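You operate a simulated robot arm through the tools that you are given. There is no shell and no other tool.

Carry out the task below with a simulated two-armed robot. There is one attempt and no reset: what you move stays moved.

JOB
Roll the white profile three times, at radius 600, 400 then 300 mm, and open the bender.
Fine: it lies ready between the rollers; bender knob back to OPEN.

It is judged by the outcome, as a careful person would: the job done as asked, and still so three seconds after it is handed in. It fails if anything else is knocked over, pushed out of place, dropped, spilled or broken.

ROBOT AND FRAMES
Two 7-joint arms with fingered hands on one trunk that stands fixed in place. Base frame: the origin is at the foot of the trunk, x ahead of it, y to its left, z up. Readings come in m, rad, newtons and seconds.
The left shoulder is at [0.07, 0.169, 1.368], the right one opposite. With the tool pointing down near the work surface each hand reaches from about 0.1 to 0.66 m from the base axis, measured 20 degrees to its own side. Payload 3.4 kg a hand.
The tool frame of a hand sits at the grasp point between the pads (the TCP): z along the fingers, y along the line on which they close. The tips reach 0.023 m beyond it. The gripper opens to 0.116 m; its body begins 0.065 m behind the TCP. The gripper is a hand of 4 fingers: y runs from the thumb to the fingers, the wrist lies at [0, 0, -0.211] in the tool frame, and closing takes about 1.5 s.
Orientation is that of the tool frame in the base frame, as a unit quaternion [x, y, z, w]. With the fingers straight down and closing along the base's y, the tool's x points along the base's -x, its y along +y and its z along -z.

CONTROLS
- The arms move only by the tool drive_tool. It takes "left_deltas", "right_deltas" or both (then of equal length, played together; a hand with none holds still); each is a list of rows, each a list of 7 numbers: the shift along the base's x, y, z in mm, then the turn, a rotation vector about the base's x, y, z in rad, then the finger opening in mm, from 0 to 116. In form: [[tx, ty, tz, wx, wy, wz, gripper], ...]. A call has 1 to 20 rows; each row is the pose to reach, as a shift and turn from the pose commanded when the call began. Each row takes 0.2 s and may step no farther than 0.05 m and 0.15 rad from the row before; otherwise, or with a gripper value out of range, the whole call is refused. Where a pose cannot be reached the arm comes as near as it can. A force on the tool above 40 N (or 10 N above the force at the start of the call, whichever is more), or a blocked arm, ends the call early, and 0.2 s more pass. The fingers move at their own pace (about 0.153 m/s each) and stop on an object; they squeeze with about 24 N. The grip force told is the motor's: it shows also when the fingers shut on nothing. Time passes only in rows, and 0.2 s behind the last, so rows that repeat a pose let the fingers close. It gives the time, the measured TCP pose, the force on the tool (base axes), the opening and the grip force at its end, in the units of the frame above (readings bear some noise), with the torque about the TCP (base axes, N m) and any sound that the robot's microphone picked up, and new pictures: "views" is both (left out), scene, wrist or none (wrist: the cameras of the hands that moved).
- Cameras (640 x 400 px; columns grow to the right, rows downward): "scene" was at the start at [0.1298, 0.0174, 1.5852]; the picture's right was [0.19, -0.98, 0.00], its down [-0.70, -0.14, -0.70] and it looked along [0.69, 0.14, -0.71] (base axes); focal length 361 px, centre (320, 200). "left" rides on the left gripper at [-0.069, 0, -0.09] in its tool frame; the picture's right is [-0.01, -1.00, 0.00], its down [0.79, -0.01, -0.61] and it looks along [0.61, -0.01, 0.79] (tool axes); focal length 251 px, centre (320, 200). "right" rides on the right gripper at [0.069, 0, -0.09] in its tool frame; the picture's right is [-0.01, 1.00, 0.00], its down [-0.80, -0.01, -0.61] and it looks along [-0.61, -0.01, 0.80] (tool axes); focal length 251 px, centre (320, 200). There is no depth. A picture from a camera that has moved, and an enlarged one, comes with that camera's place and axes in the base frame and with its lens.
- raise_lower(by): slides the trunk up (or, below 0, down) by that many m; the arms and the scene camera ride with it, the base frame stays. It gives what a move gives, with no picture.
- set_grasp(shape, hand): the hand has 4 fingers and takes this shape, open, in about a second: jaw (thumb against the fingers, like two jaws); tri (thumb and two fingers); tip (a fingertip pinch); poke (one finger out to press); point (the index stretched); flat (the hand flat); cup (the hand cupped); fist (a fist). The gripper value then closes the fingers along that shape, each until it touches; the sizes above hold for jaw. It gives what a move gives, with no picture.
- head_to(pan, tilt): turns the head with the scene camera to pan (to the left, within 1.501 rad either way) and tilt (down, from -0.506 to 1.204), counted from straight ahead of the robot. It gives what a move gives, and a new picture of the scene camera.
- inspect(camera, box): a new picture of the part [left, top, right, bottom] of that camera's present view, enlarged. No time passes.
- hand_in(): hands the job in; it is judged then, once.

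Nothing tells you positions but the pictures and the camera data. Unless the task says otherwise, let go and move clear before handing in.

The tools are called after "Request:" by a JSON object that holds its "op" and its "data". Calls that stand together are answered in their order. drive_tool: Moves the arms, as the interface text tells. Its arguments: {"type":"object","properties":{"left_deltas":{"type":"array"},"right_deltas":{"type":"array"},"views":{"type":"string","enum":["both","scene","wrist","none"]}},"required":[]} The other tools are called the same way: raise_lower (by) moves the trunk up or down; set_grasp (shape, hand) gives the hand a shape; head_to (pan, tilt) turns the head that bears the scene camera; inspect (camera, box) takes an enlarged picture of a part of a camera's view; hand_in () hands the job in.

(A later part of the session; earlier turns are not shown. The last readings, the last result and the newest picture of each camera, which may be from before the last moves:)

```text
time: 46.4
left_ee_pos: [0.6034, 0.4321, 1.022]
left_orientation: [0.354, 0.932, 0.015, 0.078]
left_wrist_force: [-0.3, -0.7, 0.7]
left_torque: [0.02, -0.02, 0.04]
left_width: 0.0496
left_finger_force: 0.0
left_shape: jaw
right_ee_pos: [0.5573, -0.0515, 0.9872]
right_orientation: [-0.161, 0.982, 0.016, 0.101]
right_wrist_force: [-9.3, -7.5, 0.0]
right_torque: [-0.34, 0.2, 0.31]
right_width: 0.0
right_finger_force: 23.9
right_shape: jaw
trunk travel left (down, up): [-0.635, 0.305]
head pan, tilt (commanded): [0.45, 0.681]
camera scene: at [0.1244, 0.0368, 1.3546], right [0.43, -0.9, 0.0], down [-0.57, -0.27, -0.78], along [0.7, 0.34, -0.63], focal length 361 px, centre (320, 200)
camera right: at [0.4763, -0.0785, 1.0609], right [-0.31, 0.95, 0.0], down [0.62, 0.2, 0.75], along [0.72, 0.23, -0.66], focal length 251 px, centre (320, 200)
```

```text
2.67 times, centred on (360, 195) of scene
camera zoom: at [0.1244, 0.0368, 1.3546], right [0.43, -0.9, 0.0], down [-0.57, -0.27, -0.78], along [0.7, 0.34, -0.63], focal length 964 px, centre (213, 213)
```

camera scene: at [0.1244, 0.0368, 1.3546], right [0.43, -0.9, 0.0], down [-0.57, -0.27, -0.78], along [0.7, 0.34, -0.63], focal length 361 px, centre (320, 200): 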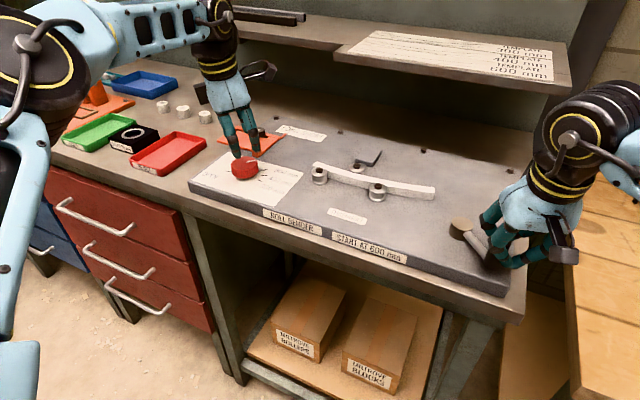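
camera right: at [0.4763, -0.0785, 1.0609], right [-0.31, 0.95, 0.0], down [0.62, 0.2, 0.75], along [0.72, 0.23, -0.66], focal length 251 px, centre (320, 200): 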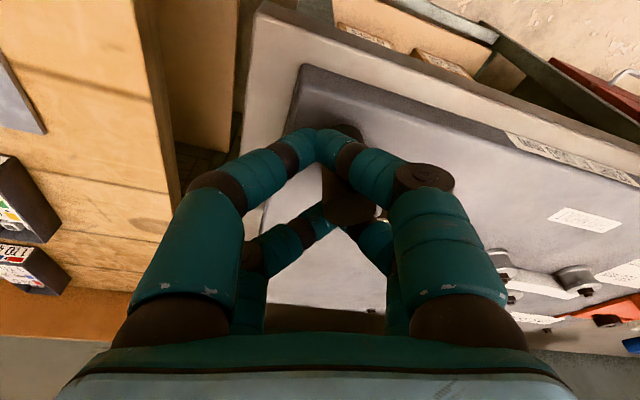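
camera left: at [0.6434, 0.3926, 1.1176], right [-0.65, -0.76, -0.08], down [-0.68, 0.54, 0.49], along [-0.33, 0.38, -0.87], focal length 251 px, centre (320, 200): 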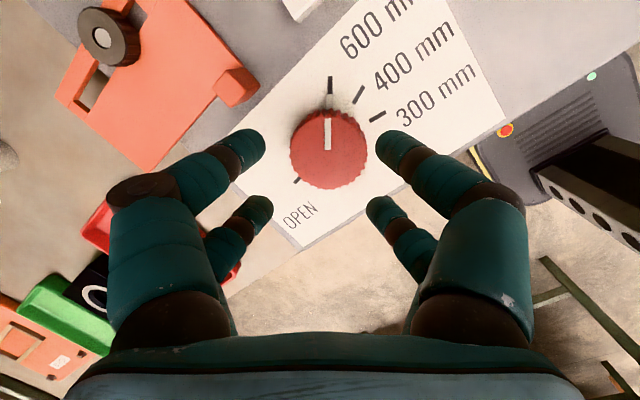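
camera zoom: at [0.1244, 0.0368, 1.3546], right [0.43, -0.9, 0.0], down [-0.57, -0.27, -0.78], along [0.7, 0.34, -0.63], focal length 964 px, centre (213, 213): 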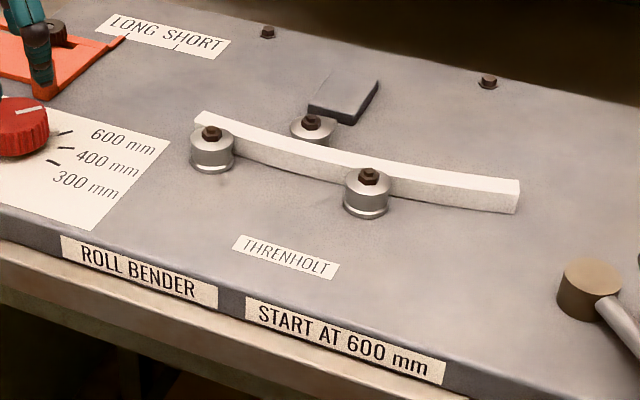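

The profile's left end is now almost at the left front roller, so the first pass is nearly done. I'll crank on in small steps and watch for the end of travel.

Request:
{"op": "drive_tool", "data": {"right_deltas": [[1.5, -5.1, 0, 0, 0, 0, 2], [4.0, -6.8, 0, 0, 0, 0, 2], [6.4, -8.5, 0, 0, 0, 0, 2], [9.0, -10.1, 0, 0, 0, 0, 2], [11.5, -11.5, 0, 0, 0, 0, 2]], "views": "none"}}

Request:
{"op": "inspect", "data": {"camera": "scene", "box": [240, 120, 480, 270]}}

Request:
{"op": "inspect", "data": {"camera": "right", "box": [150, 50, 470, 250]}}

```text
time: 47.6
left_ee_pos: [0.6028, 0.4334, 1.0223]
left_orientation: [0.354, 0.932, 0.015, 0.078]
left_wrist_force: [0.1, -0.4, 0.9]
left_torque: [0.02, -0.01, -0.04]
left_width: 0.0497
left_finger_force: 0.1
left_shape: jaw
right_ee_pos: [0.57, -0.0623, 0.987]
right_orientation: [-0.161, 0.982, 0.017, 0.1]
right_wrist_force: [-12.9, -3.4, -3.0]
right_torque: [-0.24, 0.25, 0.28]
right_width: 0.0
right_finger_force: 24.3
right_shape: jaw
trunk travel left (down, up): [-0.635, 0.305]
head pan, tilt (commanded): [0.45, 0.681]
```

```text
2.67 times, centred on (360, 195) of scene
camera zoom: at [0.1243, 0.038, 1.3546], right [0.43, -0.9, 0.0], down [-0.57, -0.27, -0.78], along [0.7, 0.34, -0.63], focal length 964 px, centre (213, 213)
```

zoom: 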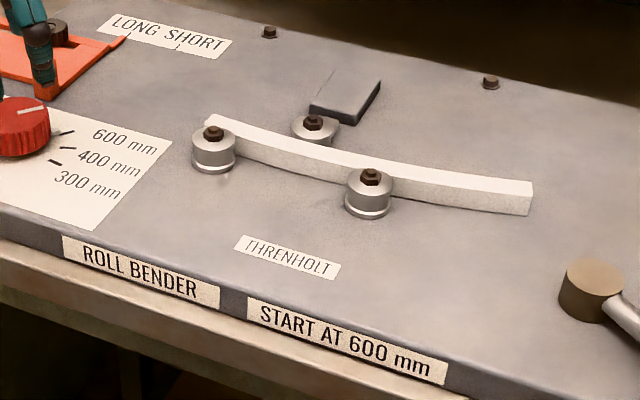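

```text
2.00 times, centred on (310, 150) of right
camera zoom: at [0.4875, -0.0897, 1.0609], right [-0.31, 0.95, 0.0], down [0.62, 0.2, 0.75], along [0.72, 0.24, -0.66], focal length 503 px, centre (340, 300)
```

zoom: 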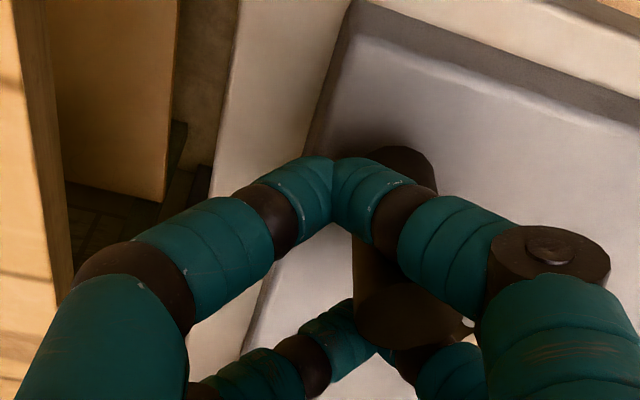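

The left end is about 9 mm short of the position that would mirror how the right end started. The handle sits toward the right side of the cage, so I'll push mostly forward now, still in small steps.

Request:
{"op": "drive_tool", "data": {"right_deltas": [[2.0, 1.5, 0, 0, 0, 0, 2], [4.5, 1.2, 0, 0, 0, 0, 2], [7.0, 0.2, 0, 0, 0, 0, 2], [9.5, -0.8, 0, 0, 0, 0, 2], [11.5, -1.4, 0, 0, 0, 0, 2]], "views": "none"}}

Request:
{"op": "inspect", "data": {"camera": "scene", "box": [240, 120, 480, 270]}}

Request:
{"op": "inspect", "data": {"camera": "right", "box": [150, 50, 470, 250]}}

```text
time: 48.8
left_ee_pos: [0.6035, 0.4295, 1.0247]
left_orientation: [0.354, 0.932, 0.018, 0.077]
left_wrist_force: [-0.8, 0.4, -1.2]
left_torque: [0.01, -0.01, -0.02]
left_width: 0.0495
left_finger_force: 0.1
left_shape: jaw
right_ee_pos: [0.5809, -0.0675, 0.9864]
right_orientation: [-0.159, 0.982, 0.018, 0.101]
right_wrist_force: [-16.1, -23.8, -4.0]
right_torque: [-0.3, 0.11, 0.47]
right_width: 0.0001
right_finger_force: 24.6
right_shape: jaw
trunk travel left (down, up): [-0.635, 0.305]
head pan, tilt (commanded): [0.45, 0.681]
```

```text
2.67 times, centred on (360, 195) of scene
camera zoom: at [0.1237, 0.0318, 1.3548], right [0.43, -0.9, 0.0], down [-0.56, -0.27, -0.78], along [0.7, 0.34, -0.63], focal length 964 px, centre (213, 213)
```

zoom: 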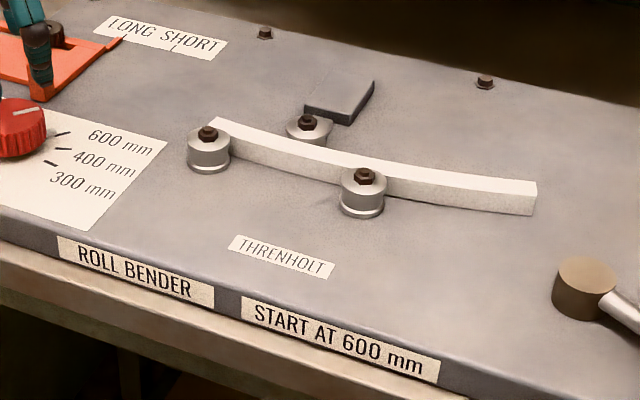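

```text
2.00 times, centred on (310, 150) of right
camera zoom: at [0.4987, -0.0954, 1.0605], right [-0.31, 0.95, 0.01], down [0.62, 0.2, 0.76], along [0.72, 0.24, -0.65], focal length 503 px, centre (340, 300)
```

zoom: 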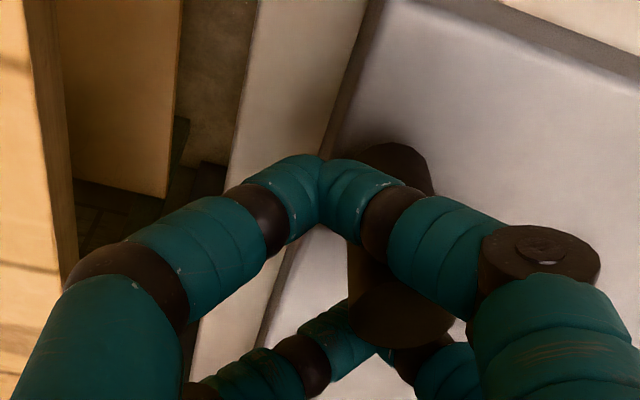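

The first pass looks about done by symmetry, but the remaining force is radial rather than an end stop. I'll recentre the cage on the handle and push gently a few degrees more to find the end of travel.

Request:
{"op": "drive_tool", "data": {"right_deltas": [[-4, 3, 0, 0, 0, 0, 2], [-3, 6, 0, 0, 0, 0, 2], [0, 5.5, 0, 0, 0, 0, 2], [3, 4.5, 0, 0, 0, 0, 2], [6, 3.5, 0, 0, 0, 0, 2]], "views": "none"}}

Request:
{"op": "inspect", "data": {"camera": "scene", "box": [240, 120, 480, 270]}}

Request:
{"op": "inspect", "data": {"camera": "right", "box": [150, 50, 470, 250]}}

```text
time: 49.6
left_ee_pos: [0.6009, 0.4299, 1.0258]
left_orientation: [0.354, 0.932, 0.017, 0.079]
left_wrist_force: [0.2, 1.2, -0.4]
left_torque: [-0.02, 0.0, 0.0]
left_width: 0.0497
left_finger_force: 0.0
left_shape: jaw
right_ee_pos: [0.5771, -0.0639, 0.987]
right_orientation: [-0.159, 0.982, 0.014, 0.097]
right_wrist_force: [-19.0, -29.7, 0.2]
right_torque: [-0.35, 0.25, 0.44]
right_width: 0.0002
right_finger_force: 24.3
right_shape: jaw
trunk travel left (down, up): [-0.635, 0.305]
head pan, tilt (commanded): [0.45, 0.681]
stopped in row 4 (right hand): the force on the tool passed its limit at 41 N (the readings are from after the stop); the commanded pose is now the measured one
```

```text
2.67 times, centred on (360, 195) of scene
camera zoom: at [0.1219, 0.0337, 1.3551], right [0.43, -0.9, 0.0], down [-0.56, -0.27, -0.78], along [0.7, 0.34, -0.62], focal length 964 px, centre (213, 213)
```

zoom: 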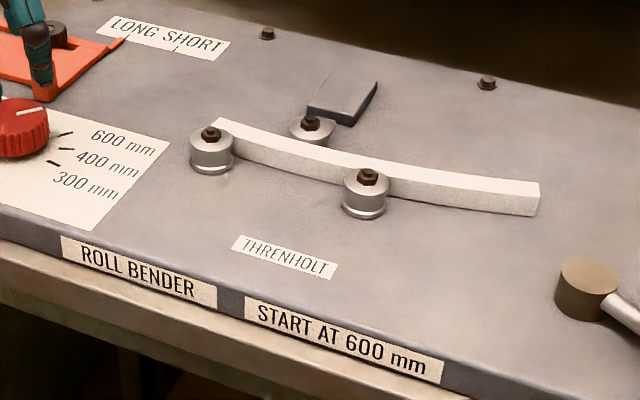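

```text
2.00 times, centred on (310, 150) of right
camera zoom: at [0.4965, -0.0908, 1.0604], right [-0.31, 0.95, 0.0], down [0.63, 0.2, 0.75], along [0.71, 0.23, -0.66], focal length 503 px, centre (340, 300)
```

zoom: 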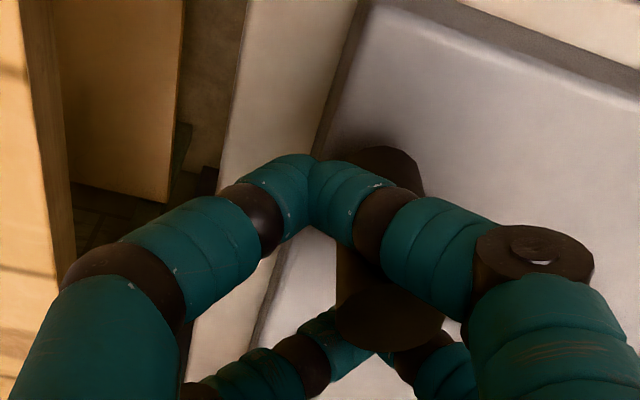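

The handle is wedged between the two right digits, so I can't re-aim the push this way. I'll open, recentre the hand on the handle and grip again; the profile hasn't moved.

Request:
{"op": "drive_tool", "data": {"right_deltas": [[0, 0, 0, 0, 0, 0, 15], [0, 0, 0, 0, 0, 0, 35], [0, 0, 0, 0, 0, 0, 50], [0, 0, 0, 0, 0, 0, 50]], "views": "wrist"}}

Request:
{"op": "inspect", "data": {"camera": "right", "box": [150, 50, 470, 250]}}

```text
time: 50.6
left_ee_pos: [0.6043, 0.4365, 1.0217]
left_orientation: [0.352, 0.932, 0.016, 0.078]
left_wrist_force: [-0.7, 0.3, 1.3]
left_torque: [-0.02, 0.0, 0.04]
left_width: 0.0497
left_finger_force: 0.1
left_shape: jaw
right_ee_pos: [0.581, -0.0542, 0.987]
right_orientation: [-0.164, 0.981, 0.018, 0.1]
right_wrist_force: [0.1, -0.6, 0.5]
right_torque: [-0.06, -0.02, -0.01]
right_width: 0.0494
right_finger_force: 0.2
right_shape: jaw
trunk travel left (down, up): [-0.635, 0.305]
head pan, tilt (commanded): [0.45, 0.681]
camera right: at [0.4993, -0.0821, 1.0614], right [-0.32, 0.95, 0.0], down [0.62, 0.2, 0.76], along [0.72, 0.24, -0.66], focal length 251 px, centre (320, 200)
```

right: 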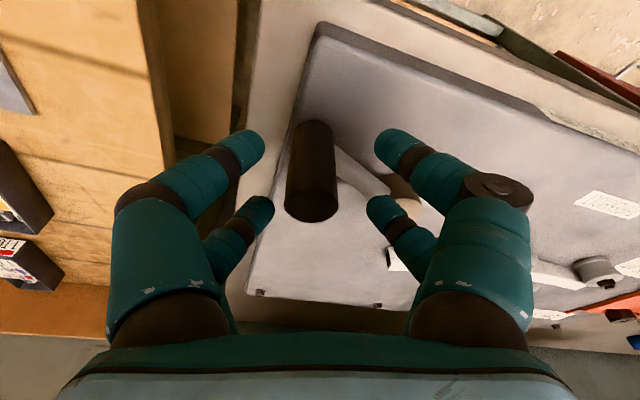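

```text
2.00 times, centred on (310, 150) of right
camera zoom: at [0.4993, -0.0821, 1.0614], right [-0.32, 0.95, 0.0], down [0.62, 0.2, 0.76], along [0.72, 0.24, -0.66], focal length 503 px, centre (340, 300)
```

zoom: 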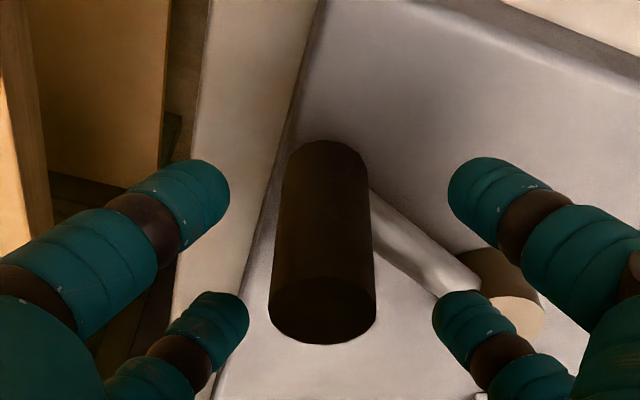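

The handle is at about 244° and free of the fingers. I'll turn the hand about 45° clockwise so the near pair pushes straight along the crank's path, recentre on the handle and close.

Request:
{"op": "drive_tool", "data": {"right_deltas": [[-1, -2, 3, 0, 0, -0.13, 50], [-2, -4, 3, 0, 0, -0.26, 50], [-3, -5, 3, 0, 0, -0.39, 50], [-3, -5, 3, 0, 0, -0.52, 50], [-3, -5, 3, 0, 0, -0.65, 50], [-3, -5, 3, 0, 0, -0.78, 50], [-3, -5, 0, 0, 0, -0.78, 50], [-3, -5, 0, 0, 0, -0.78, 50]], "views": "wrist"}}

Request:
{"op": "inspect", "data": {"camera": "right", "box": [150, 50, 470, 250]}}

```text
time: 52.4
left_ee_pos: [0.6065, 0.4355, 1.0195]
left_orientation: [0.354, 0.932, 0.015, 0.076]
left_wrist_force: [0.0, 0.0, 0.5]
left_torque: [0.01, -0.02, 0.03]
left_width: 0.0497
left_finger_force: 0.1
left_shape: jaw
right_ee_pos: [0.5783, -0.0637, 0.9854]
right_orientation: [0.225, 0.969, -0.023, 0.095]
right_wrist_force: [-0.1, 0.2, 1.3]
right_torque: [0.0, -0.01, 0.01]
right_width: 0.0494
right_finger_force: 0.1
right_shape: jaw
trunk travel left (down, up): [-0.635, 0.305]
head pan, tilt (commanded): [0.45, 0.681]
camera right: at [0.5019, -0.0261, 1.059], right [0.45, 0.89, 0.0], down [0.59, -0.3, 0.75], along [0.67, -0.34, -0.66], focal length 251 px, centre (320, 200)
```

right: 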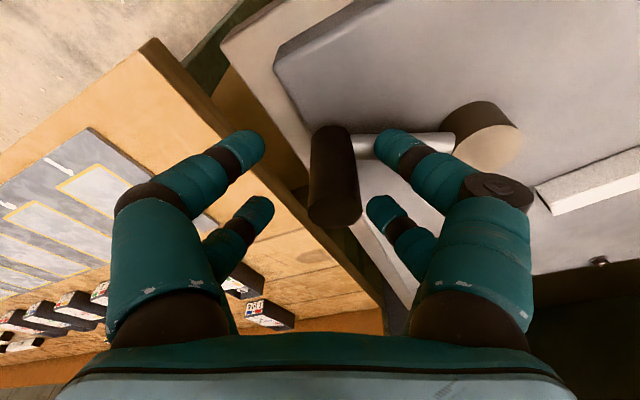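

```text
2.00 times, centred on (310, 150) of right
camera zoom: at [0.5019, -0.0261, 1.059], right [0.45, 0.89, 0.0], down [0.59, -0.3, 0.75], along [0.67, -0.34, -0.66], focal length 503 px, centre (340, 300)
```

zoom: 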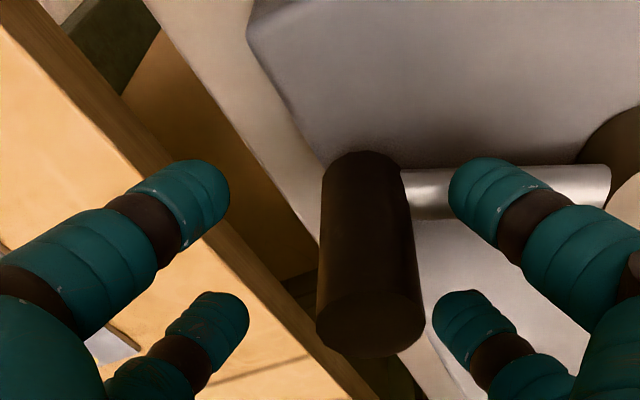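

The handle is about 6 mm to the right of the hand's centre. I'll shift over, rise 4 mm to clear the rod and close the cage.

Request:
{"op": "drive_tool", "data": {"right_deltas": [[1, 3, 4, 0, 0, 0, 50], [2, 5.5, 4, 0, 0, 0, 40], [2, 5.5, 4, 0, 0, 0, 25], [2, 5.5, 4, 0, 0, 0, 10], [2, 5.5, 4, 0, 0, 0, 2], [2, 5.5, 4, 0, 0, 0, 2]], "views": "none"}}

Request:
{"op": "inspect", "data": {"camera": "right", "box": [150, 50, 470, 250]}}

```text
time: 53.8
left_ee_pos: [0.6053, 0.4352, 1.0206]
left_orientation: [0.353, 0.932, 0.015, 0.077]
left_wrist_force: [0.6, -0.6, 0.5]
left_torque: [0.0, 0.04, 0.02]
left_width: 0.0495
left_finger_force: 0.1
left_shape: jaw
right_ee_pos: [0.5809, -0.0579, 0.9876]
right_orientation: [0.225, 0.97, -0.023, 0.094]
right_wrist_force: [-2.5, 1.9, -0.6]
right_torque: [0.01, 0.01, 0.01]
right_width: 0.0
right_finger_force: 24.5
right_shape: jaw
trunk travel left (down, up): [-0.635, 0.305]
head pan, tilt (commanded): [0.45, 0.681]
```

```text
2.00 times, centred on (310, 150) of right
camera zoom: at [0.504, -0.0199, 1.0624], right [0.45, 0.89, 0.0], down [0.59, -0.3, 0.75], along [0.67, -0.34, -0.66], focal length 503 px, centre (340, 300)
```

zoom: 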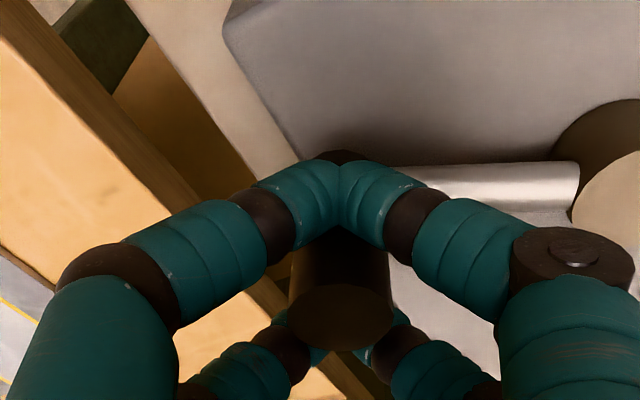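

The handle is centred in the cage. I'll push along the crank's path in 3 mm steps to look for an end stop.

Request:
{"op": "drive_tool", "data": {"right_deltas": [[2.6, -1.2, 0, 0, 0, 0, 2], [5.3, -2.3, 0, 0, 0, 0, 2], [8.0, -3.3, 0, 0, 0, 0, 2], [10.8, -4.3, 0, 0, 0, 0, 2]], "views": "none"}}

Request:
{"op": "inspect", "data": {"camera": "scene", "box": [240, 120, 480, 270]}}

Request:
{"op": "inspect", "data": {"camera": "right", "box": [150, 50, 470, 250]}}

```text
time: 54.8
left_ee_pos: [0.6018, 0.4356, 1.0221]
left_orientation: [0.353, 0.932, 0.014, 0.08]
left_wrist_force: [-0.9, 0.6, -0.3]
left_torque: [-0.02, 0.01, -0.05]
left_width: 0.05
left_finger_force: 0.1
left_shape: jaw
right_ee_pos: [0.5878, -0.0587, 0.9904]
right_orientation: [0.224, 0.97, -0.023, 0.096]
right_wrist_force: [-22.8, 8.8, -9.5]
right_torque: [0.16, 0.41, 0.08]
right_width: 0.0001
right_finger_force: 24.1
right_shape: jaw
trunk travel left (down, up): [-0.635, 0.305]
head pan, tilt (commanded): [0.45, 0.681]
```

```text
2.67 times, centred on (360, 195) of scene
camera zoom: at [0.1225, 0.0414, 1.3545], right [0.44, -0.9, 0.0], down [-0.56, -0.28, -0.78], along [0.7, 0.34, -0.63], focal length 964 px, centre (213, 213)
```

zoom: 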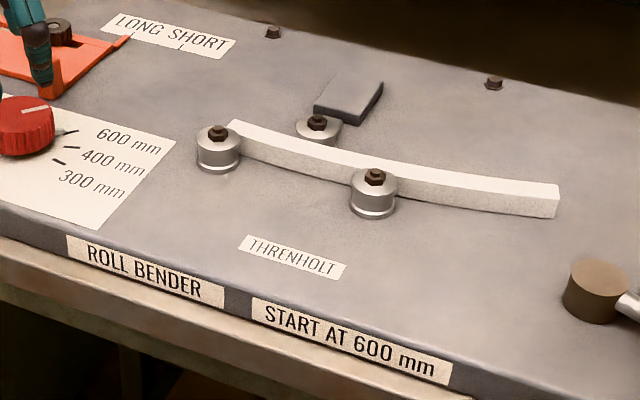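

```text
2.00 times, centred on (310, 150) of right
camera zoom: at [0.5108, -0.0215, 1.0642], right [0.44, 0.9, 0.0], down [0.59, -0.29, 0.75], along [0.67, -0.33, -0.66], focal length 503 px, centre (340, 300)
```

zoom: 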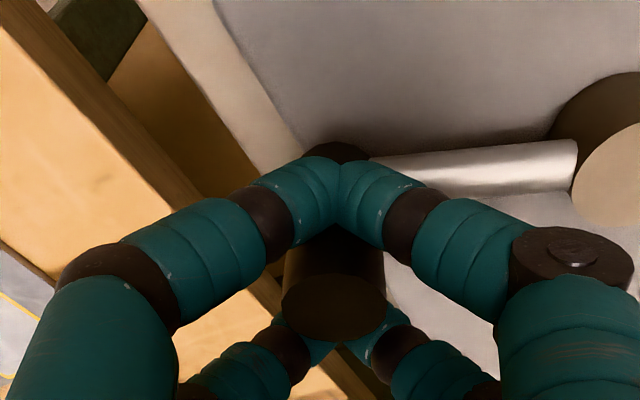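

The profile moved about 10 mm more and the push force rose to about 24 N. One more short push will tell me whether this is the end stop.

Request:
{"op": "drive_tool", "data": {"right_deltas": [[2.5, -0.7, 0, 0, 0, 0, 2], [5.0, -1.3, 0, 0, 0, 0, 2], [5.0, -1.3, 0, 0, 0, 0, 2]], "views": "none"}}

Request:
{"op": "inspect", "data": {"camera": "scene", "box": [240, 120, 480, 270]}}

```text
time: 55.4
left_ee_pos: [0.6027, 0.436, 1.0219]
left_orientation: [0.354, 0.932, 0.015, 0.079]
left_wrist_force: [0.2, 0.2, 1.1]
left_torque: [0.03, 0.02, 0.02]
left_width: 0.0498
left_finger_force: 0.0
left_shape: jaw
right_ee_pos: [0.5891, -0.0569, 0.9902]
right_orientation: [0.22, 0.971, -0.022, 0.092]
right_wrist_force: [-25.2, 10.7, 1.0]
right_torque: [0.26, 0.56, 0.0]
right_width: 0.0001
right_finger_force: 23.6
right_shape: jaw
trunk travel left (down, up): [-0.635, 0.305]
head pan, tilt (commanded): [0.45, 0.681]
stopped in row 2 (right hand): the force on the tool passed its limit at 41 N (the readings are from after the stop); the commanded pose is now the measured one
```

```text
2.67 times, centred on (360, 195) of scene
camera zoom: at [0.1223, 0.04, 1.355], right [0.43, -0.9, 0.0], down [-0.56, -0.27, -0.78], along [0.7, 0.34, -0.63], focal length 964 px, centre (213, 213)
```

zoom: 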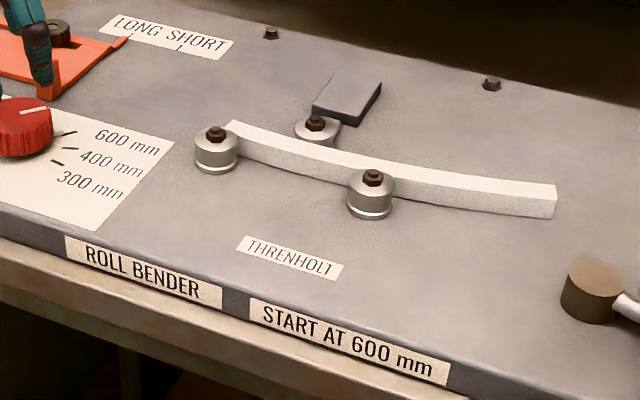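

That is the end stop: the force passed 41 N and the profile is unchanged and evenly bent, so the 600 pass is complete. I'll relax the right hand slightly and turn the left hand to about +15° yaw above the knob for the 400 setting.

Request:
{"op": "drive_tool", "data": {"left_deltas": [[0, 0, 0, -0.0118, -0.0057, 0.1387, 55], [0.5, -0.5, 0, -0.0237, -0.0114, 0.2774, 62], [1, -1, 0, -0.0355, -0.0171, 0.4161, 62], [1.5, -1.5, 0, -0.0474, -0.0229, 0.5548, 62], [1.5, -1.5, 0, -0.0592, -0.0286, 0.6935, 62], [1.5, -1.5, 0, -0.0711, -0.0343, 0.8322, 62], [1.5, -1.5, 0, -0.083, -0.04, 0.971, 62], [1.5, -1.5, 0, -0.083, -0.04, 0.971, 62]], "right_deltas": [[-2, 1, 0, 0, 0, 0, 2], [-4, 2, 0, 0, 0, 0, 2], [-4, 2, 0, 0, 0, 0, 2], [-4, 2, 0, 0, 0, 0, 2], [-4, 2, 0, 0, 0, 0, 2], [-4, 2, 0, 0, 0, 0, 2], [-4, 2, 0, 0, 0, 0, 2], [-4, 2, 0, 0, 0, 0, 2]], "views": "both"}}

```text
time: 57.2
left_ee_pos: [0.6035, 0.4329, 1.0211]
left_orientation: [-0.127, 0.987, 0.017, 0.095]
left_wrist_force: [-0.1, -0.4, 0.1]
left_torque: [0.01, 0.01, -0.02]
left_width: 0.0614
left_finger_force: 0.0
left_shape: jaw
right_ee_pos: [0.5862, -0.0582, 0.9902]
right_orientation: [0.223, 0.97, -0.023, 0.094]
right_wrist_force: [-10.0, 7.5, 8.0]
right_torque: [0.11, 0.24, -0.05]
right_width: 0.0
right_finger_force: 23.9
right_shape: jaw
trunk travel left (down, up): [-0.635, 0.305]
head pan, tilt (commanded): [0.45, 0.681]
camera scene: at [0.1234, 0.0409, 1.3546], right [0.43, -0.9, 0.0], down [-0.56, -0.27, -0.78], along [0.7, 0.34, -0.63], focal length 361 px, centre (320, 200)
camera right: at [0.5115, -0.0208, 1.0639], right [0.45, 0.9, 0.0], down [0.59, -0.29, 0.75], along [0.67, -0.33, -0.66], focal length 251 px, centre (320, 200)
camera left: at [0.6525, 0.4478, 1.1214], right [0.26, -0.96, -0.01], down [-0.86, -0.24, 0.44], along [-0.43, -0.11, -0.9], focal length 251 px, centre (320, 200)
```

scene: 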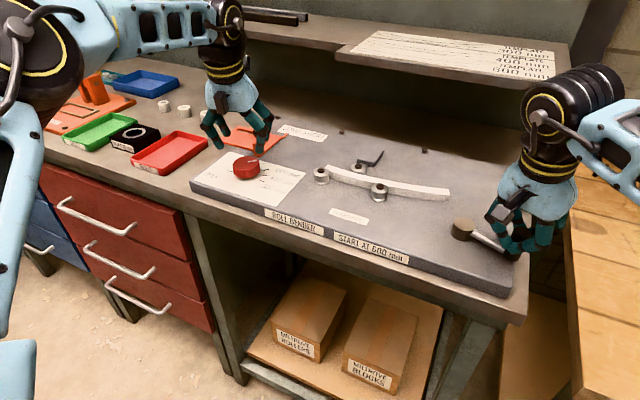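
right: 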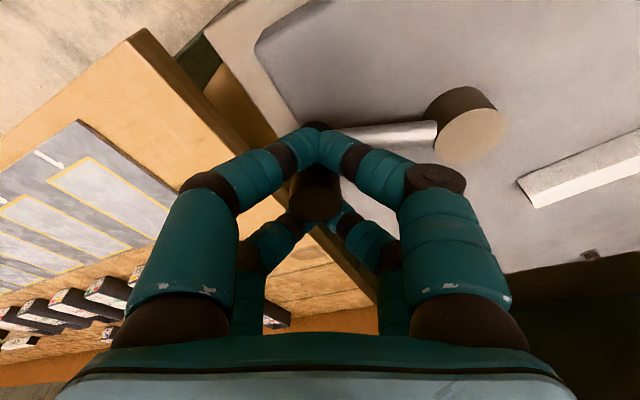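
left: 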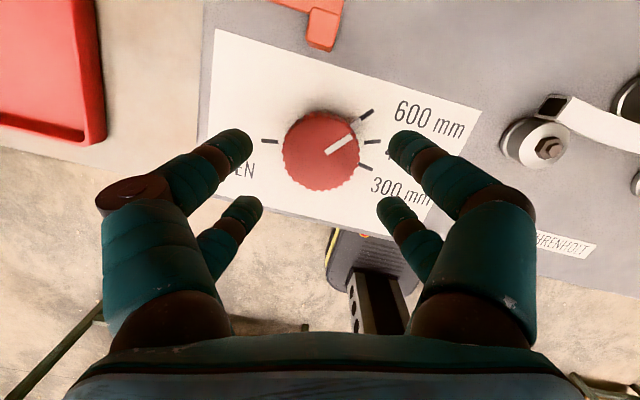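

I can see the knob pointer at 600 and the hand is well placed. I'll take off the remaining right-hand load, then lower the left hand over the knob.

Request:
{"op": "drive_tool", "data": {"left_deltas": [[0, 0, 0, 0, 0, 0, 62], [0, 0, 0, 0, 0, 0, 62], [0, 0, -14, 0, 0, 0, 62], [0, 0, -28, 0, 0, 0, 62], [0, 0, -42, 0, 0, 0, 62], [0, 0, -54, 0, 0, 0, 62], [0, 0, -54, 0, 0, 0, 62]], "right_deltas": [[-2, 1, 0, 0, 0, 0, 2], [-4, 2, 0, 0, 0, 0, 2], [-4, 2, 0, 0, 0, 0, 2], [-4, 2, 0, 0, 0, 0, 2], [-4, 2, 0, 0, 0, 0, 2], [-4, 2, 0, 0, 0, 0, 2], [-4, 2, 0, 0, 0, 0, 2]], "views": "wrist"}}

```text
time: 58.8
left_ee_pos: [0.6059, 0.4327, 0.9659]
left_orientation: [-0.126, 0.987, 0.019, 0.094]
left_wrist_force: [-0.2, -0.1, -0.8]
left_torque: [0.02, -0.05, -0.02]
left_width: 0.0616
left_finger_force: 0.0
left_shape: jaw
right_ee_pos: [0.5858, -0.057, 0.9887]
right_orientation: [0.223, 0.97, -0.022, 0.093]
right_wrist_force: [0.6, 0.2, 1.4]
right_torque: [-0.05, 0.02, -0.01]
right_width: 0.0001
right_finger_force: 23.3
right_shape: jaw
trunk travel left (down, up): [-0.635, 0.305]
head pan, tilt (commanded): [0.45, 0.681]
camera right: at [0.5099, -0.0204, 1.0623], right [0.45, 0.9, 0.0], down [0.6, -0.3, 0.75], along [0.67, -0.33, -0.67], focal length 251 px, centre (320, 200)
camera left: at [0.6562, 0.4473, 1.0669], right [0.26, -0.97, -0.01], down [-0.86, -0.24, 0.45], along [-0.43, -0.11, -0.89], focal length 251 px, centre (320, 200)
```

right: 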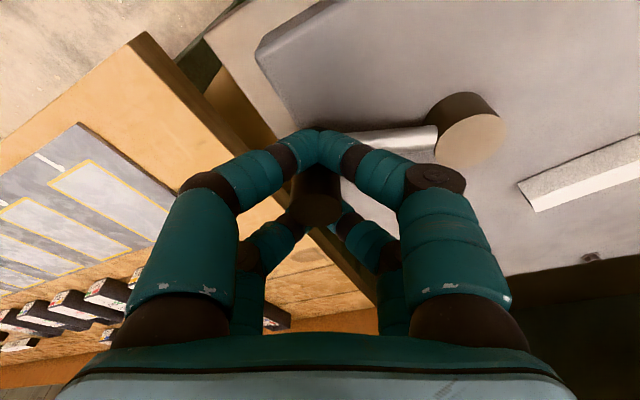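
left: 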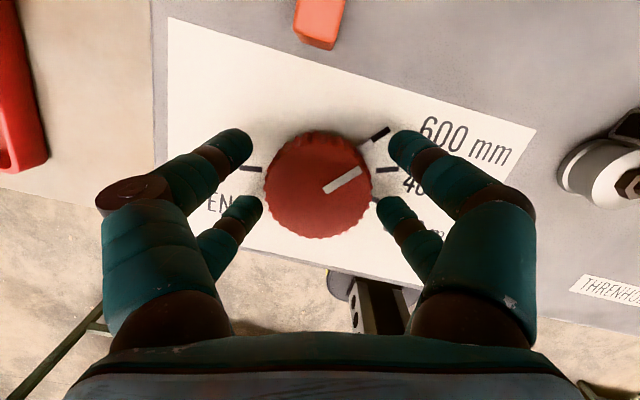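

Both hands are unloaded and the fingers straddle the knob. I'll close and turn 30° clockwise, from 600 to 400.

Request:
{"op": "drive_tool", "data": {"left_deltas": [[0, 0, 0, 0, 0, 0, 48], [0, 0, 0, 0, 0, 0, 34], [0, 0, 0, 0, 0, 0, 20], [0, 0, 0, 0, 0, 0, 20], [0, 0, 0, 0, 0, 0, 20], [0, 0, 0, 0.0111, 0.0053, -0.1294, 20], [0, 0, 0, 0.0221, 0.0107, -0.2587, 20], [0, 0, 0, 0.0332, 0.016, -0.388, 20], [0, 0, 0, 0.0442, 0.0213, -0.517, 20], [0, 0, 0, 0.0442, 0.0213, -0.517, 20]], "views": "wrist"}}

Request:
{"op": "inspect", "data": {"camera": "left", "box": [200, 60, 440, 260]}}

```text
time: 61.0
left_ee_pos: [0.6085, 0.4328, 0.9664]
left_orientation: [0.133, 0.987, 0.018, 0.086]
left_wrist_force: [1.4, -4.1, 0.4]
left_torque: [-0.63, 0.18, 0.01]
left_width: 0.0287
left_finger_force: 24.4
left_shape: jaw
right_ee_pos: [0.5858, -0.0575, 0.9877]
right_orientation: [0.223, 0.97, -0.022, 0.092]
right_wrist_force: [-0.3, 0.1, 1.5]
right_torque: [0.02, -0.01, 0.03]
right_width: 0.0
right_finger_force: 23.8
right_shape: jaw
trunk travel left (down, up): [-0.635, 0.305]
head pan, tilt (commanded): [0.45, 0.681]
camera left: at [0.6565, 0.4152, 1.0654], right [-0.25, -0.97, -0.06], down [-0.86, 0.2, 0.46], along [-0.44, 0.17, -0.88], focal length 251 px, centre (320, 200)
```

left: 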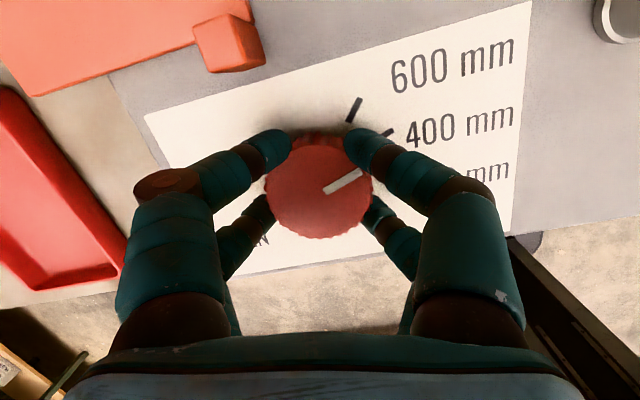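

```text
2.00 times, centred on (320, 160) of left
camera zoom: at [0.6565, 0.4152, 1.0654], right [-0.25, -0.97, -0.06], down [-0.86, 0.2, 0.46], along [-0.44, 0.17, -0.88], focal length 503 px, centre (320, 280)
```

zoom: 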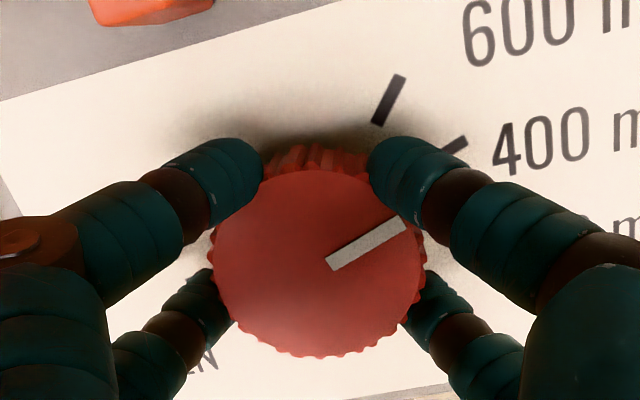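

The pointer has turned to the 400 mark with little side load. I'll release, lift off and check the setting.

Request:
{"op": "drive_tool", "data": {"left_deltas": [[0, 0, 0, 0, 0, 0, 30], [0, 0, 0, 0, 0, 0, 38], [0, 0, 0, 0, 0, 0, 48], [0, 0, 0, 0, 0, 0, 58], [0, 0, 12, 0, 0, 0, 60], [0, 0, 26, 0, 0, 0, 60], [0, 0, 40, 0, 0, 0, 60], [0, 0, 55, 0, 0, 0, 60], [0, 0, 55, 0, 0, 0, 60]], "views": "wrist"}}

Request:
{"op": "inspect", "data": {"camera": "left", "box": [220, 60, 420, 220]}}

Request:
{"op": "inspect", "data": {"camera": "scene", "box": [200, 110, 440, 260]}}

```text
time: 63.0
left_ee_pos: [0.6043, 0.4325, 1.0214]
left_orientation: [0.132, 0.987, 0.017, 0.087]
left_wrist_force: [1.1, -0.4, -0.6]
left_torque: [0.02, -0.02, 0.01]
left_width: 0.0595
left_finger_force: 0.1
left_shape: jaw
right_ee_pos: [0.586, -0.0569, 0.9886]
right_orientation: [0.223, 0.97, -0.023, 0.092]
right_wrist_force: [-1.0, -0.7, -0.6]
right_torque: [-0.02, 0.0, 0.0]
right_width: 0.0001
right_finger_force: 23.7
right_shape: jaw
trunk travel left (down, up): [-0.635, 0.305]
head pan, tilt (commanded): [0.45, 0.681]
camera left: at [0.6546, 0.4158, 1.1203], right [-0.25, -0.97, -0.06], down [-0.86, 0.2, 0.46], along [-0.44, 0.16, -0.88], focal length 251 px, centre (320, 200)
```

left: 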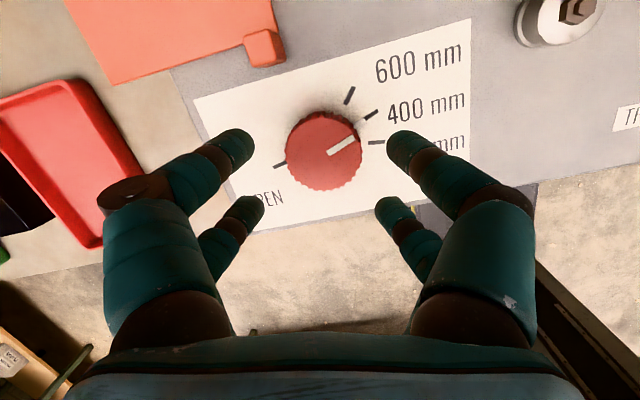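

```text
2.50 times, centred on (320, 140) of left
camera zoom: at [0.6546, 0.4158, 1.1203], right [-0.25, -0.97, -0.06], down [-0.86, 0.2, 0.46], along [-0.44, 0.16, -0.88], focal length 629 px, centre (320, 350)
```

zoom: 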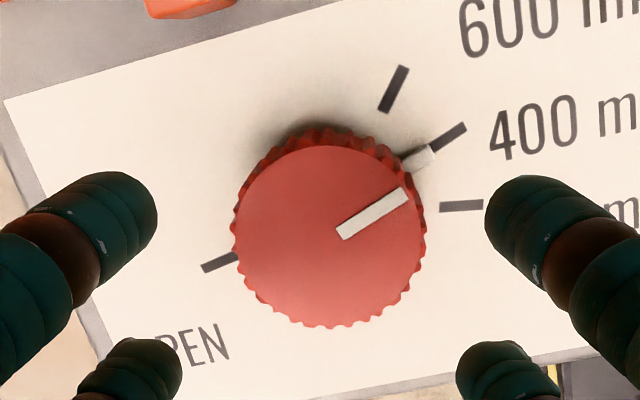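

```text
2.67 times, centred on (320, 185) of scene
camera zoom: at [0.1273, 0.0388, 1.3542], right [0.43, -0.9, 0.0], down [-0.57, -0.27, -0.78], along [0.7, 0.34, -0.63], focal length 964 px, centre (320, 240)
```

zoom: 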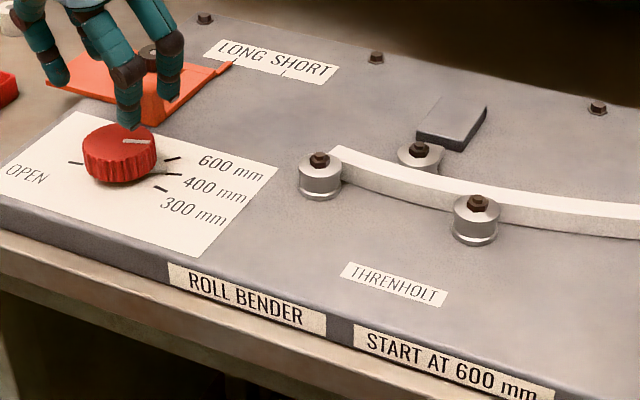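

The knob is on 400. Now for the second pass: with the handle caged, I'll crank back clockwise, turning the hand slowly as the direction changes.

Request:
{"op": "drive_tool", "data": {"right_deltas": [[-6.3, 0.2, 0, 0, 0, 0, 2], [-12.4, 3.8, 0, 0, 0, 0, 2], [-18.2, 8.0, 0, 0, 0, 0, 2], [-23.6, 12.6, 0, 0, 0, 0, 2], [-28.6, 17.7, 0, 0, 0, 0.06, 2], [-33.1, 23.2, 0, 0, 0, 0.12, 2]], "views": "wrist"}}

Request:
{"op": "inspect", "data": {"camera": "scene", "box": [240, 120, 480, 270]}}

Request:
{"op": "inspect", "data": {"camera": "right", "box": [150, 50, 470, 250]}}

```text
time: 64.4
left_ee_pos: [0.6051, 0.4327, 1.0211]
left_orientation: [0.133, 0.987, 0.017, 0.087]
left_wrist_force: [-0.1, -0.2, 0.4]
left_torque: [0.01, -0.02, -0.02]
left_width: 0.0591
left_finger_force: 0.1
left_shape: jaw
right_ee_pos: [0.5527, -0.035, 0.9868]
right_orientation: [0.166, 0.982, -0.017, 0.094]
right_wrist_force: [1.1, -5.5, -0.8]
right_torque: [-0.03, 0.0, -0.07]
right_width: 0.0001
right_finger_force: 24.1
right_shape: jaw
trunk travel left (down, up): [-0.635, 0.305]
head pan, tilt (commanded): [0.45, 0.681]
camera right: at [0.4732, -0.0078, 1.0625], right [0.34, 0.94, 0.0], down [0.63, -0.22, 0.75], along [0.7, -0.25, -0.67], focal length 251 px, centre (320, 200)
```

right: 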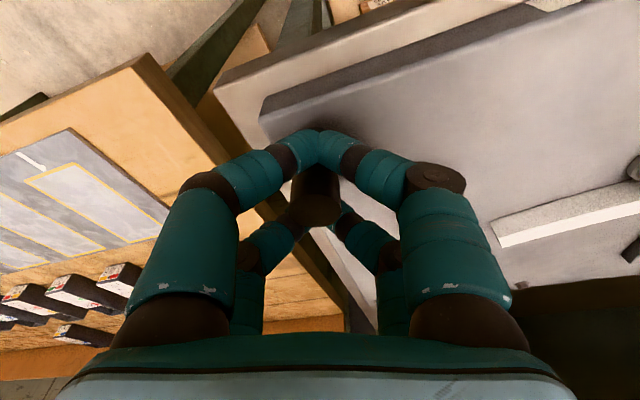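

```text
2.67 times, centred on (360, 195) of scene
camera zoom: at [0.1276, 0.0375, 1.3542], right [0.43, -0.9, 0.0], down [-0.57, -0.27, -0.78], along [0.7, 0.34, -0.63], focal length 964 px, centre (213, 213)
```

zoom: 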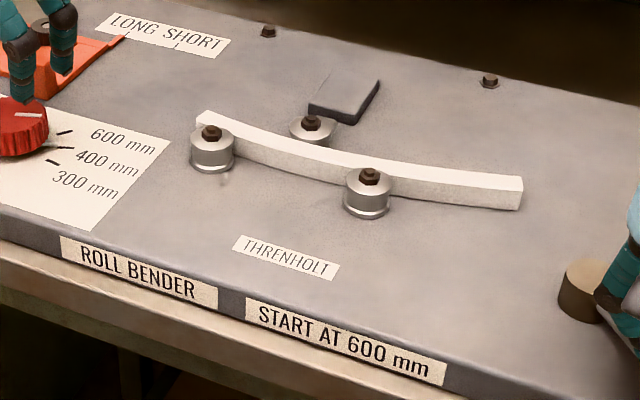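

```text
2.00 times, centred on (310, 150) of right
camera zoom: at [0.4732, -0.0078, 1.0625], right [0.34, 0.94, 0.0], down [0.63, -0.22, 0.75], along [0.7, -0.25, -0.67], focal length 503 px, centre (340, 300)
```

zoom: 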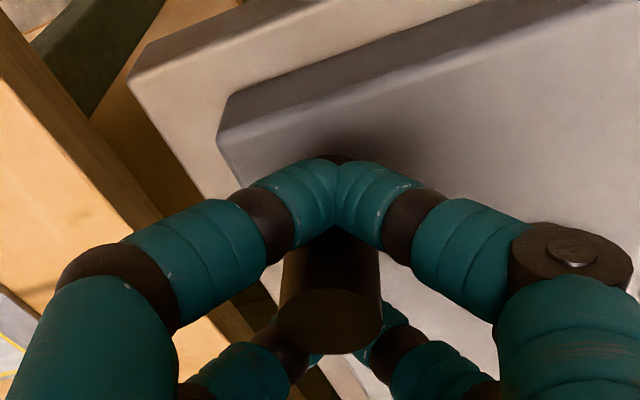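

The profile is rolling back to the left under light load. I'll carry on clockwise through the near side of the circle.

Request:
{"op": "drive_tool", "data": {"right_deltas": [[-4.0, 5.8, 0, 0, 0, 0.06, 2], [-7.5, 12.0, 0, 0, 0, 0.12, 2], [-10.5, 18.5, 0, 0, 0, 0.18, 2], [-12.8, 25.2, 0, 0, 0, 0.24, 2], [-14.6, 32.1, 0, 0, 0, 0.3, 2], [-15.8, 39.1, 0, 0, 0, 0.33, 2], [-16.4, 46.2, 0, 0, 0, 0.36, 2], [-16.3, 53.3, 0, 0, 0, 0.4, 2]], "views": "wrist"}}

Request:
{"op": "inspect", "data": {"camera": "scene", "box": [240, 120, 480, 270]}}

Request:
{"op": "inspect", "data": {"camera": "right", "box": [150, 50, 470, 250]}}

```text
time: 66.2
left_ee_pos: [0.6036, 0.4324, 1.0228]
left_orientation: [0.132, 0.987, 0.018, 0.087]
left_wrist_force: [0.3, 0.9, -0.1]
left_torque: [-0.03, -0.01, 0.03]
left_width: 0.0593
left_finger_force: 0.1
left_shape: jaw
right_ee_pos: [0.5347, 0.0195, 0.9892]
right_orientation: [-0.034, 0.995, 0.002, 0.096]
right_wrist_force: [-8.9, -2.9, -1.7]
right_torque: [0.1, 0.18, -0.15]
right_width: 0.0
right_finger_force: 24.4
right_shape: jaw
trunk travel left (down, up): [-0.635, 0.305]
head pan, tilt (commanded): [0.45, 0.681]
camera right: at [0.4501, 0.014, 1.0635], right [-0.06, 1.0, 0.0], down [0.66, 0.04, 0.75], along [0.75, 0.04, -0.67], focal length 251 px, centre (320, 200)
```

right: 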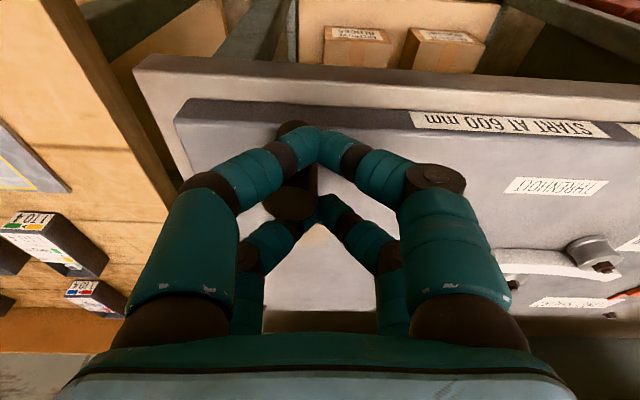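

```text
2.67 times, centred on (360, 195) of scene
camera zoom: at [0.1255, 0.0383, 1.3544], right [0.43, -0.9, 0.0], down [-0.57, -0.27, -0.78], along [0.7, 0.34, -0.63], focal length 964 px, centre (213, 213)
```

zoom: 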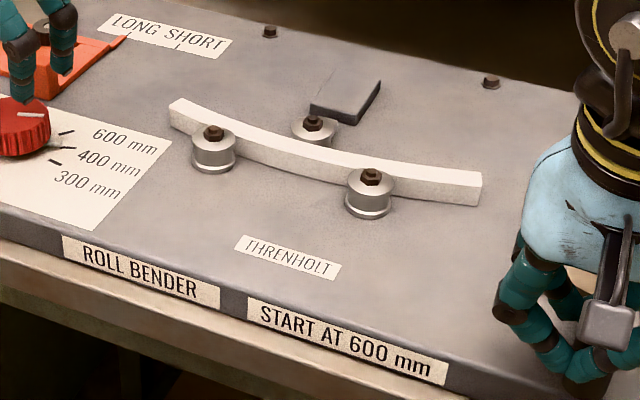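

```text
2.00 times, centred on (310, 150) of right
camera zoom: at [0.4501, 0.014, 1.0635], right [-0.06, 1.0, 0.0], down [0.66, 0.04, 0.75], along [0.75, 0.04, -0.67], focal length 503 px, centre (340, 300)
```

zoom: 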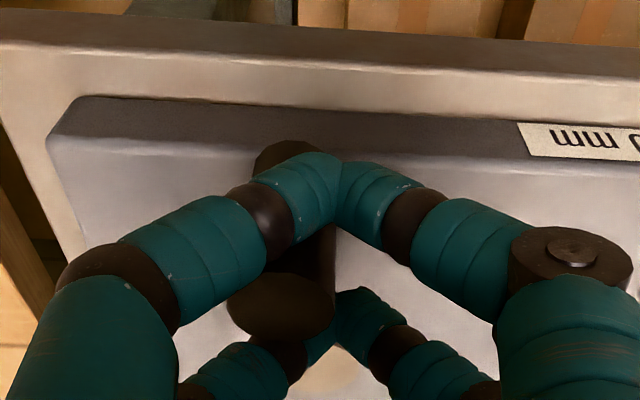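

The pass continues at about 9 N. I'll crank on clockwise while yawing the hand further, so the near pair ends up behind the handle.

Request:
{"op": "drive_tool", "data": {"right_deltas": [[0.7, 7.0, 0, 0, 0, 0.1, 2], [2.0, 14.0, 0, 0, 0, 0.2, 2], [3.9, 20.9, 0, 0, 0, 0.3, 2], [6.4, 27.5, 0, 0, 0, 0.4, 2], [9.4, 34.0, 0, 0, 0, 0.5, 2], [13.0, 40.1, 0, 0, 0, 0.58, 2]], "views": "wrist"}}

Request:
{"op": "inspect", "data": {"camera": "scene", "box": [240, 120, 480, 270]}}

Request:
{"op": "inspect", "data": {"camera": "right", "box": [150, 50, 470, 250]}}

```text
time: 67.1
left_ee_pos: [0.6007, 0.4346, 1.0237]
left_orientation: [0.133, 0.987, 0.018, 0.09]
left_wrist_force: [-0.6, 0.0, -0.4]
left_torque: [-0.02, -0.05, 0.0]
left_width: 0.0593
left_finger_force: 0.1
left_shape: jaw
right_ee_pos: [0.5323, 0.0449, 0.9888]
right_orientation: [-0.2, 0.975, 0.017, 0.09]
right_wrist_force: [-32.3, -0.3, -0.4]
right_torque: [-0.01, 0.04, -0.64]
right_width: 0.0
right_finger_force: 24.2
right_shape: jaw
trunk travel left (down, up): [-0.635, 0.305]
head pan, tilt (commanded): [0.45, 0.681]
stopped in row 4 (right hand): the force on the tool passed its limit at 42 N (the readings are from after the stop); the commanded pose is now the measured one
camera right: at [0.4541, 0.0124, 1.0646], right [-0.39, 0.92, 0.0], down [0.62, 0.26, 0.74], along [0.69, 0.29, -0.67], focal length 251 px, centre (320, 200)
```

right: 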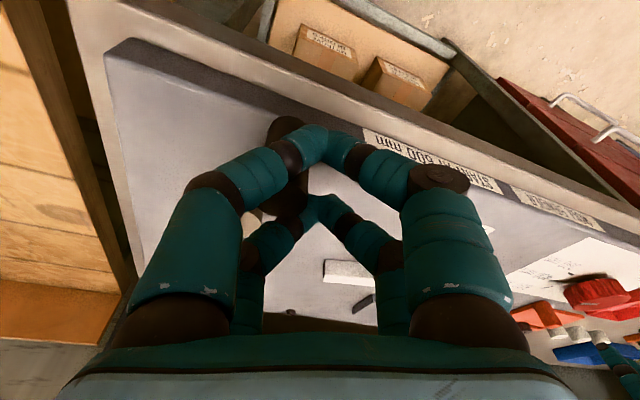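

```text
2.67 times, centred on (360, 195) of scene
camera zoom: at [0.1201, 0.0393, 1.3551], right [0.44, -0.9, 0.0], down [-0.56, -0.27, -0.78], along [0.7, 0.34, -0.63], focal length 964 px, centre (213, 213)
```

zoom: 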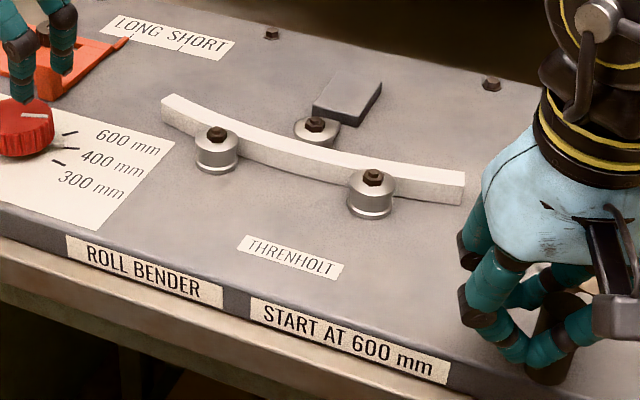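

```text
2.00 times, centred on (310, 150) of right
camera zoom: at [0.4541, 0.0124, 1.0646], right [-0.39, 0.92, 0.0], down [0.62, 0.26, 0.74], along [0.69, 0.29, -0.67], focal length 503 px, centre (340, 300)
```

zoom: 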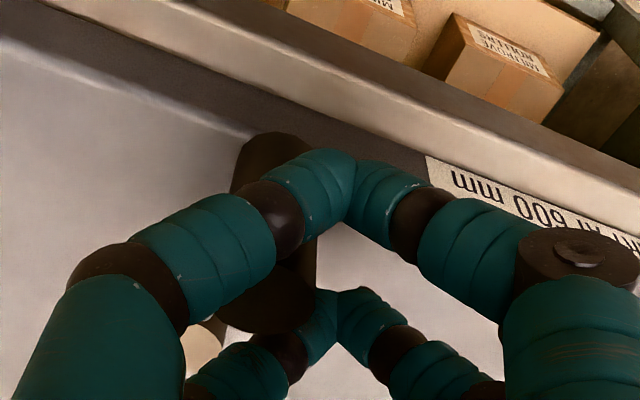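

The handle is wedged against the side digits again, giving a radial load. I'll open, recentre on the handle near (0.533, 0.029) and yaw the hand so the near pair pushes along the path.

Request:
{"op": "drive_tool", "data": {"right_deltas": [[0, 0, 0, 0, 0, 0, 15], [0, 0, 0, 0, 0, 0, 35], [0, 0, 1, 0, 0, 0, 52], [0.5, -6, 3, 0, 0, 0, 52], [1, -12, 3, 0, 0, 0.1, 52], [1, -14, 3, 0, 0, 0.23, 52], [1, -14, 3, 0, 0, 0.36, 52], [1, -14, 3, 0, 0, 0.49, 52], [1, -14, 3, 0, 0, 0.62, 52], [1, -14, 3, 0, 0, 0.75, 52], [1, -14, 3, 0, 0, 0.75, 52]], "views": "wrist"}}

Request:
{"op": "inspect", "data": {"camera": "right", "box": [150, 50, 470, 250]}}

```text
time: 69.5
left_ee_pos: [0.6042, 0.4319, 1.0211]
left_orientation: [0.133, 0.987, 0.016, 0.087]
left_wrist_force: [0.4, 0.1, -0.7]
left_torque: [0.01, 0.02, 0.01]
left_width: 0.0594
left_finger_force: 0.0
left_shape: jaw
right_ee_pos: [0.5407, 0.0297, 0.9899]
right_orientation: [-0.544, 0.834, 0.051, 0.077]
right_wrist_force: [-1.1, 0.4, -0.1]
right_torque: [0.01, 0.01, 0.0]
right_width: 0.0518
right_finger_force: 0.1
right_shape: jaw
trunk travel left (down, up): [-0.635, 0.305]
head pan, tilt (commanded): [0.45, 0.681]
camera right: at [0.5054, -0.0473, 1.0648], right [-0.91, 0.41, 0.0], down [0.28, 0.61, 0.74], along [0.31, 0.68, -0.67], focal length 251 px, centre (320, 200)
```

right: 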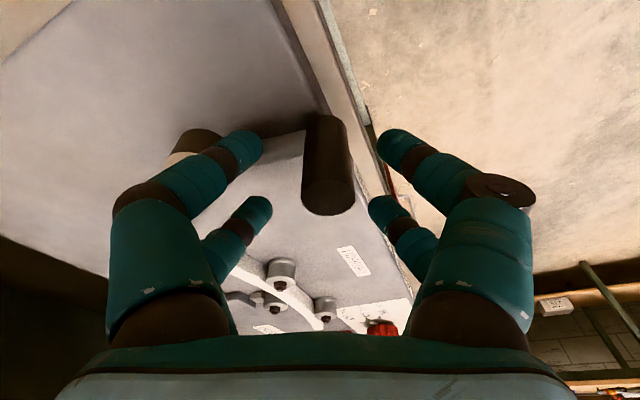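

```text
2.00 times, centred on (310, 150) of right
camera zoom: at [0.5054, -0.0473, 1.0648], right [-0.91, 0.41, 0.0], down [0.28, 0.61, 0.74], along [0.31, 0.68, -0.67], focal length 503 px, centre (340, 300)
```

zoom: 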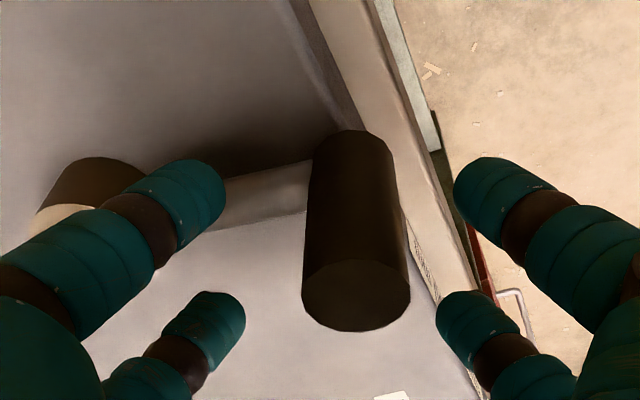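

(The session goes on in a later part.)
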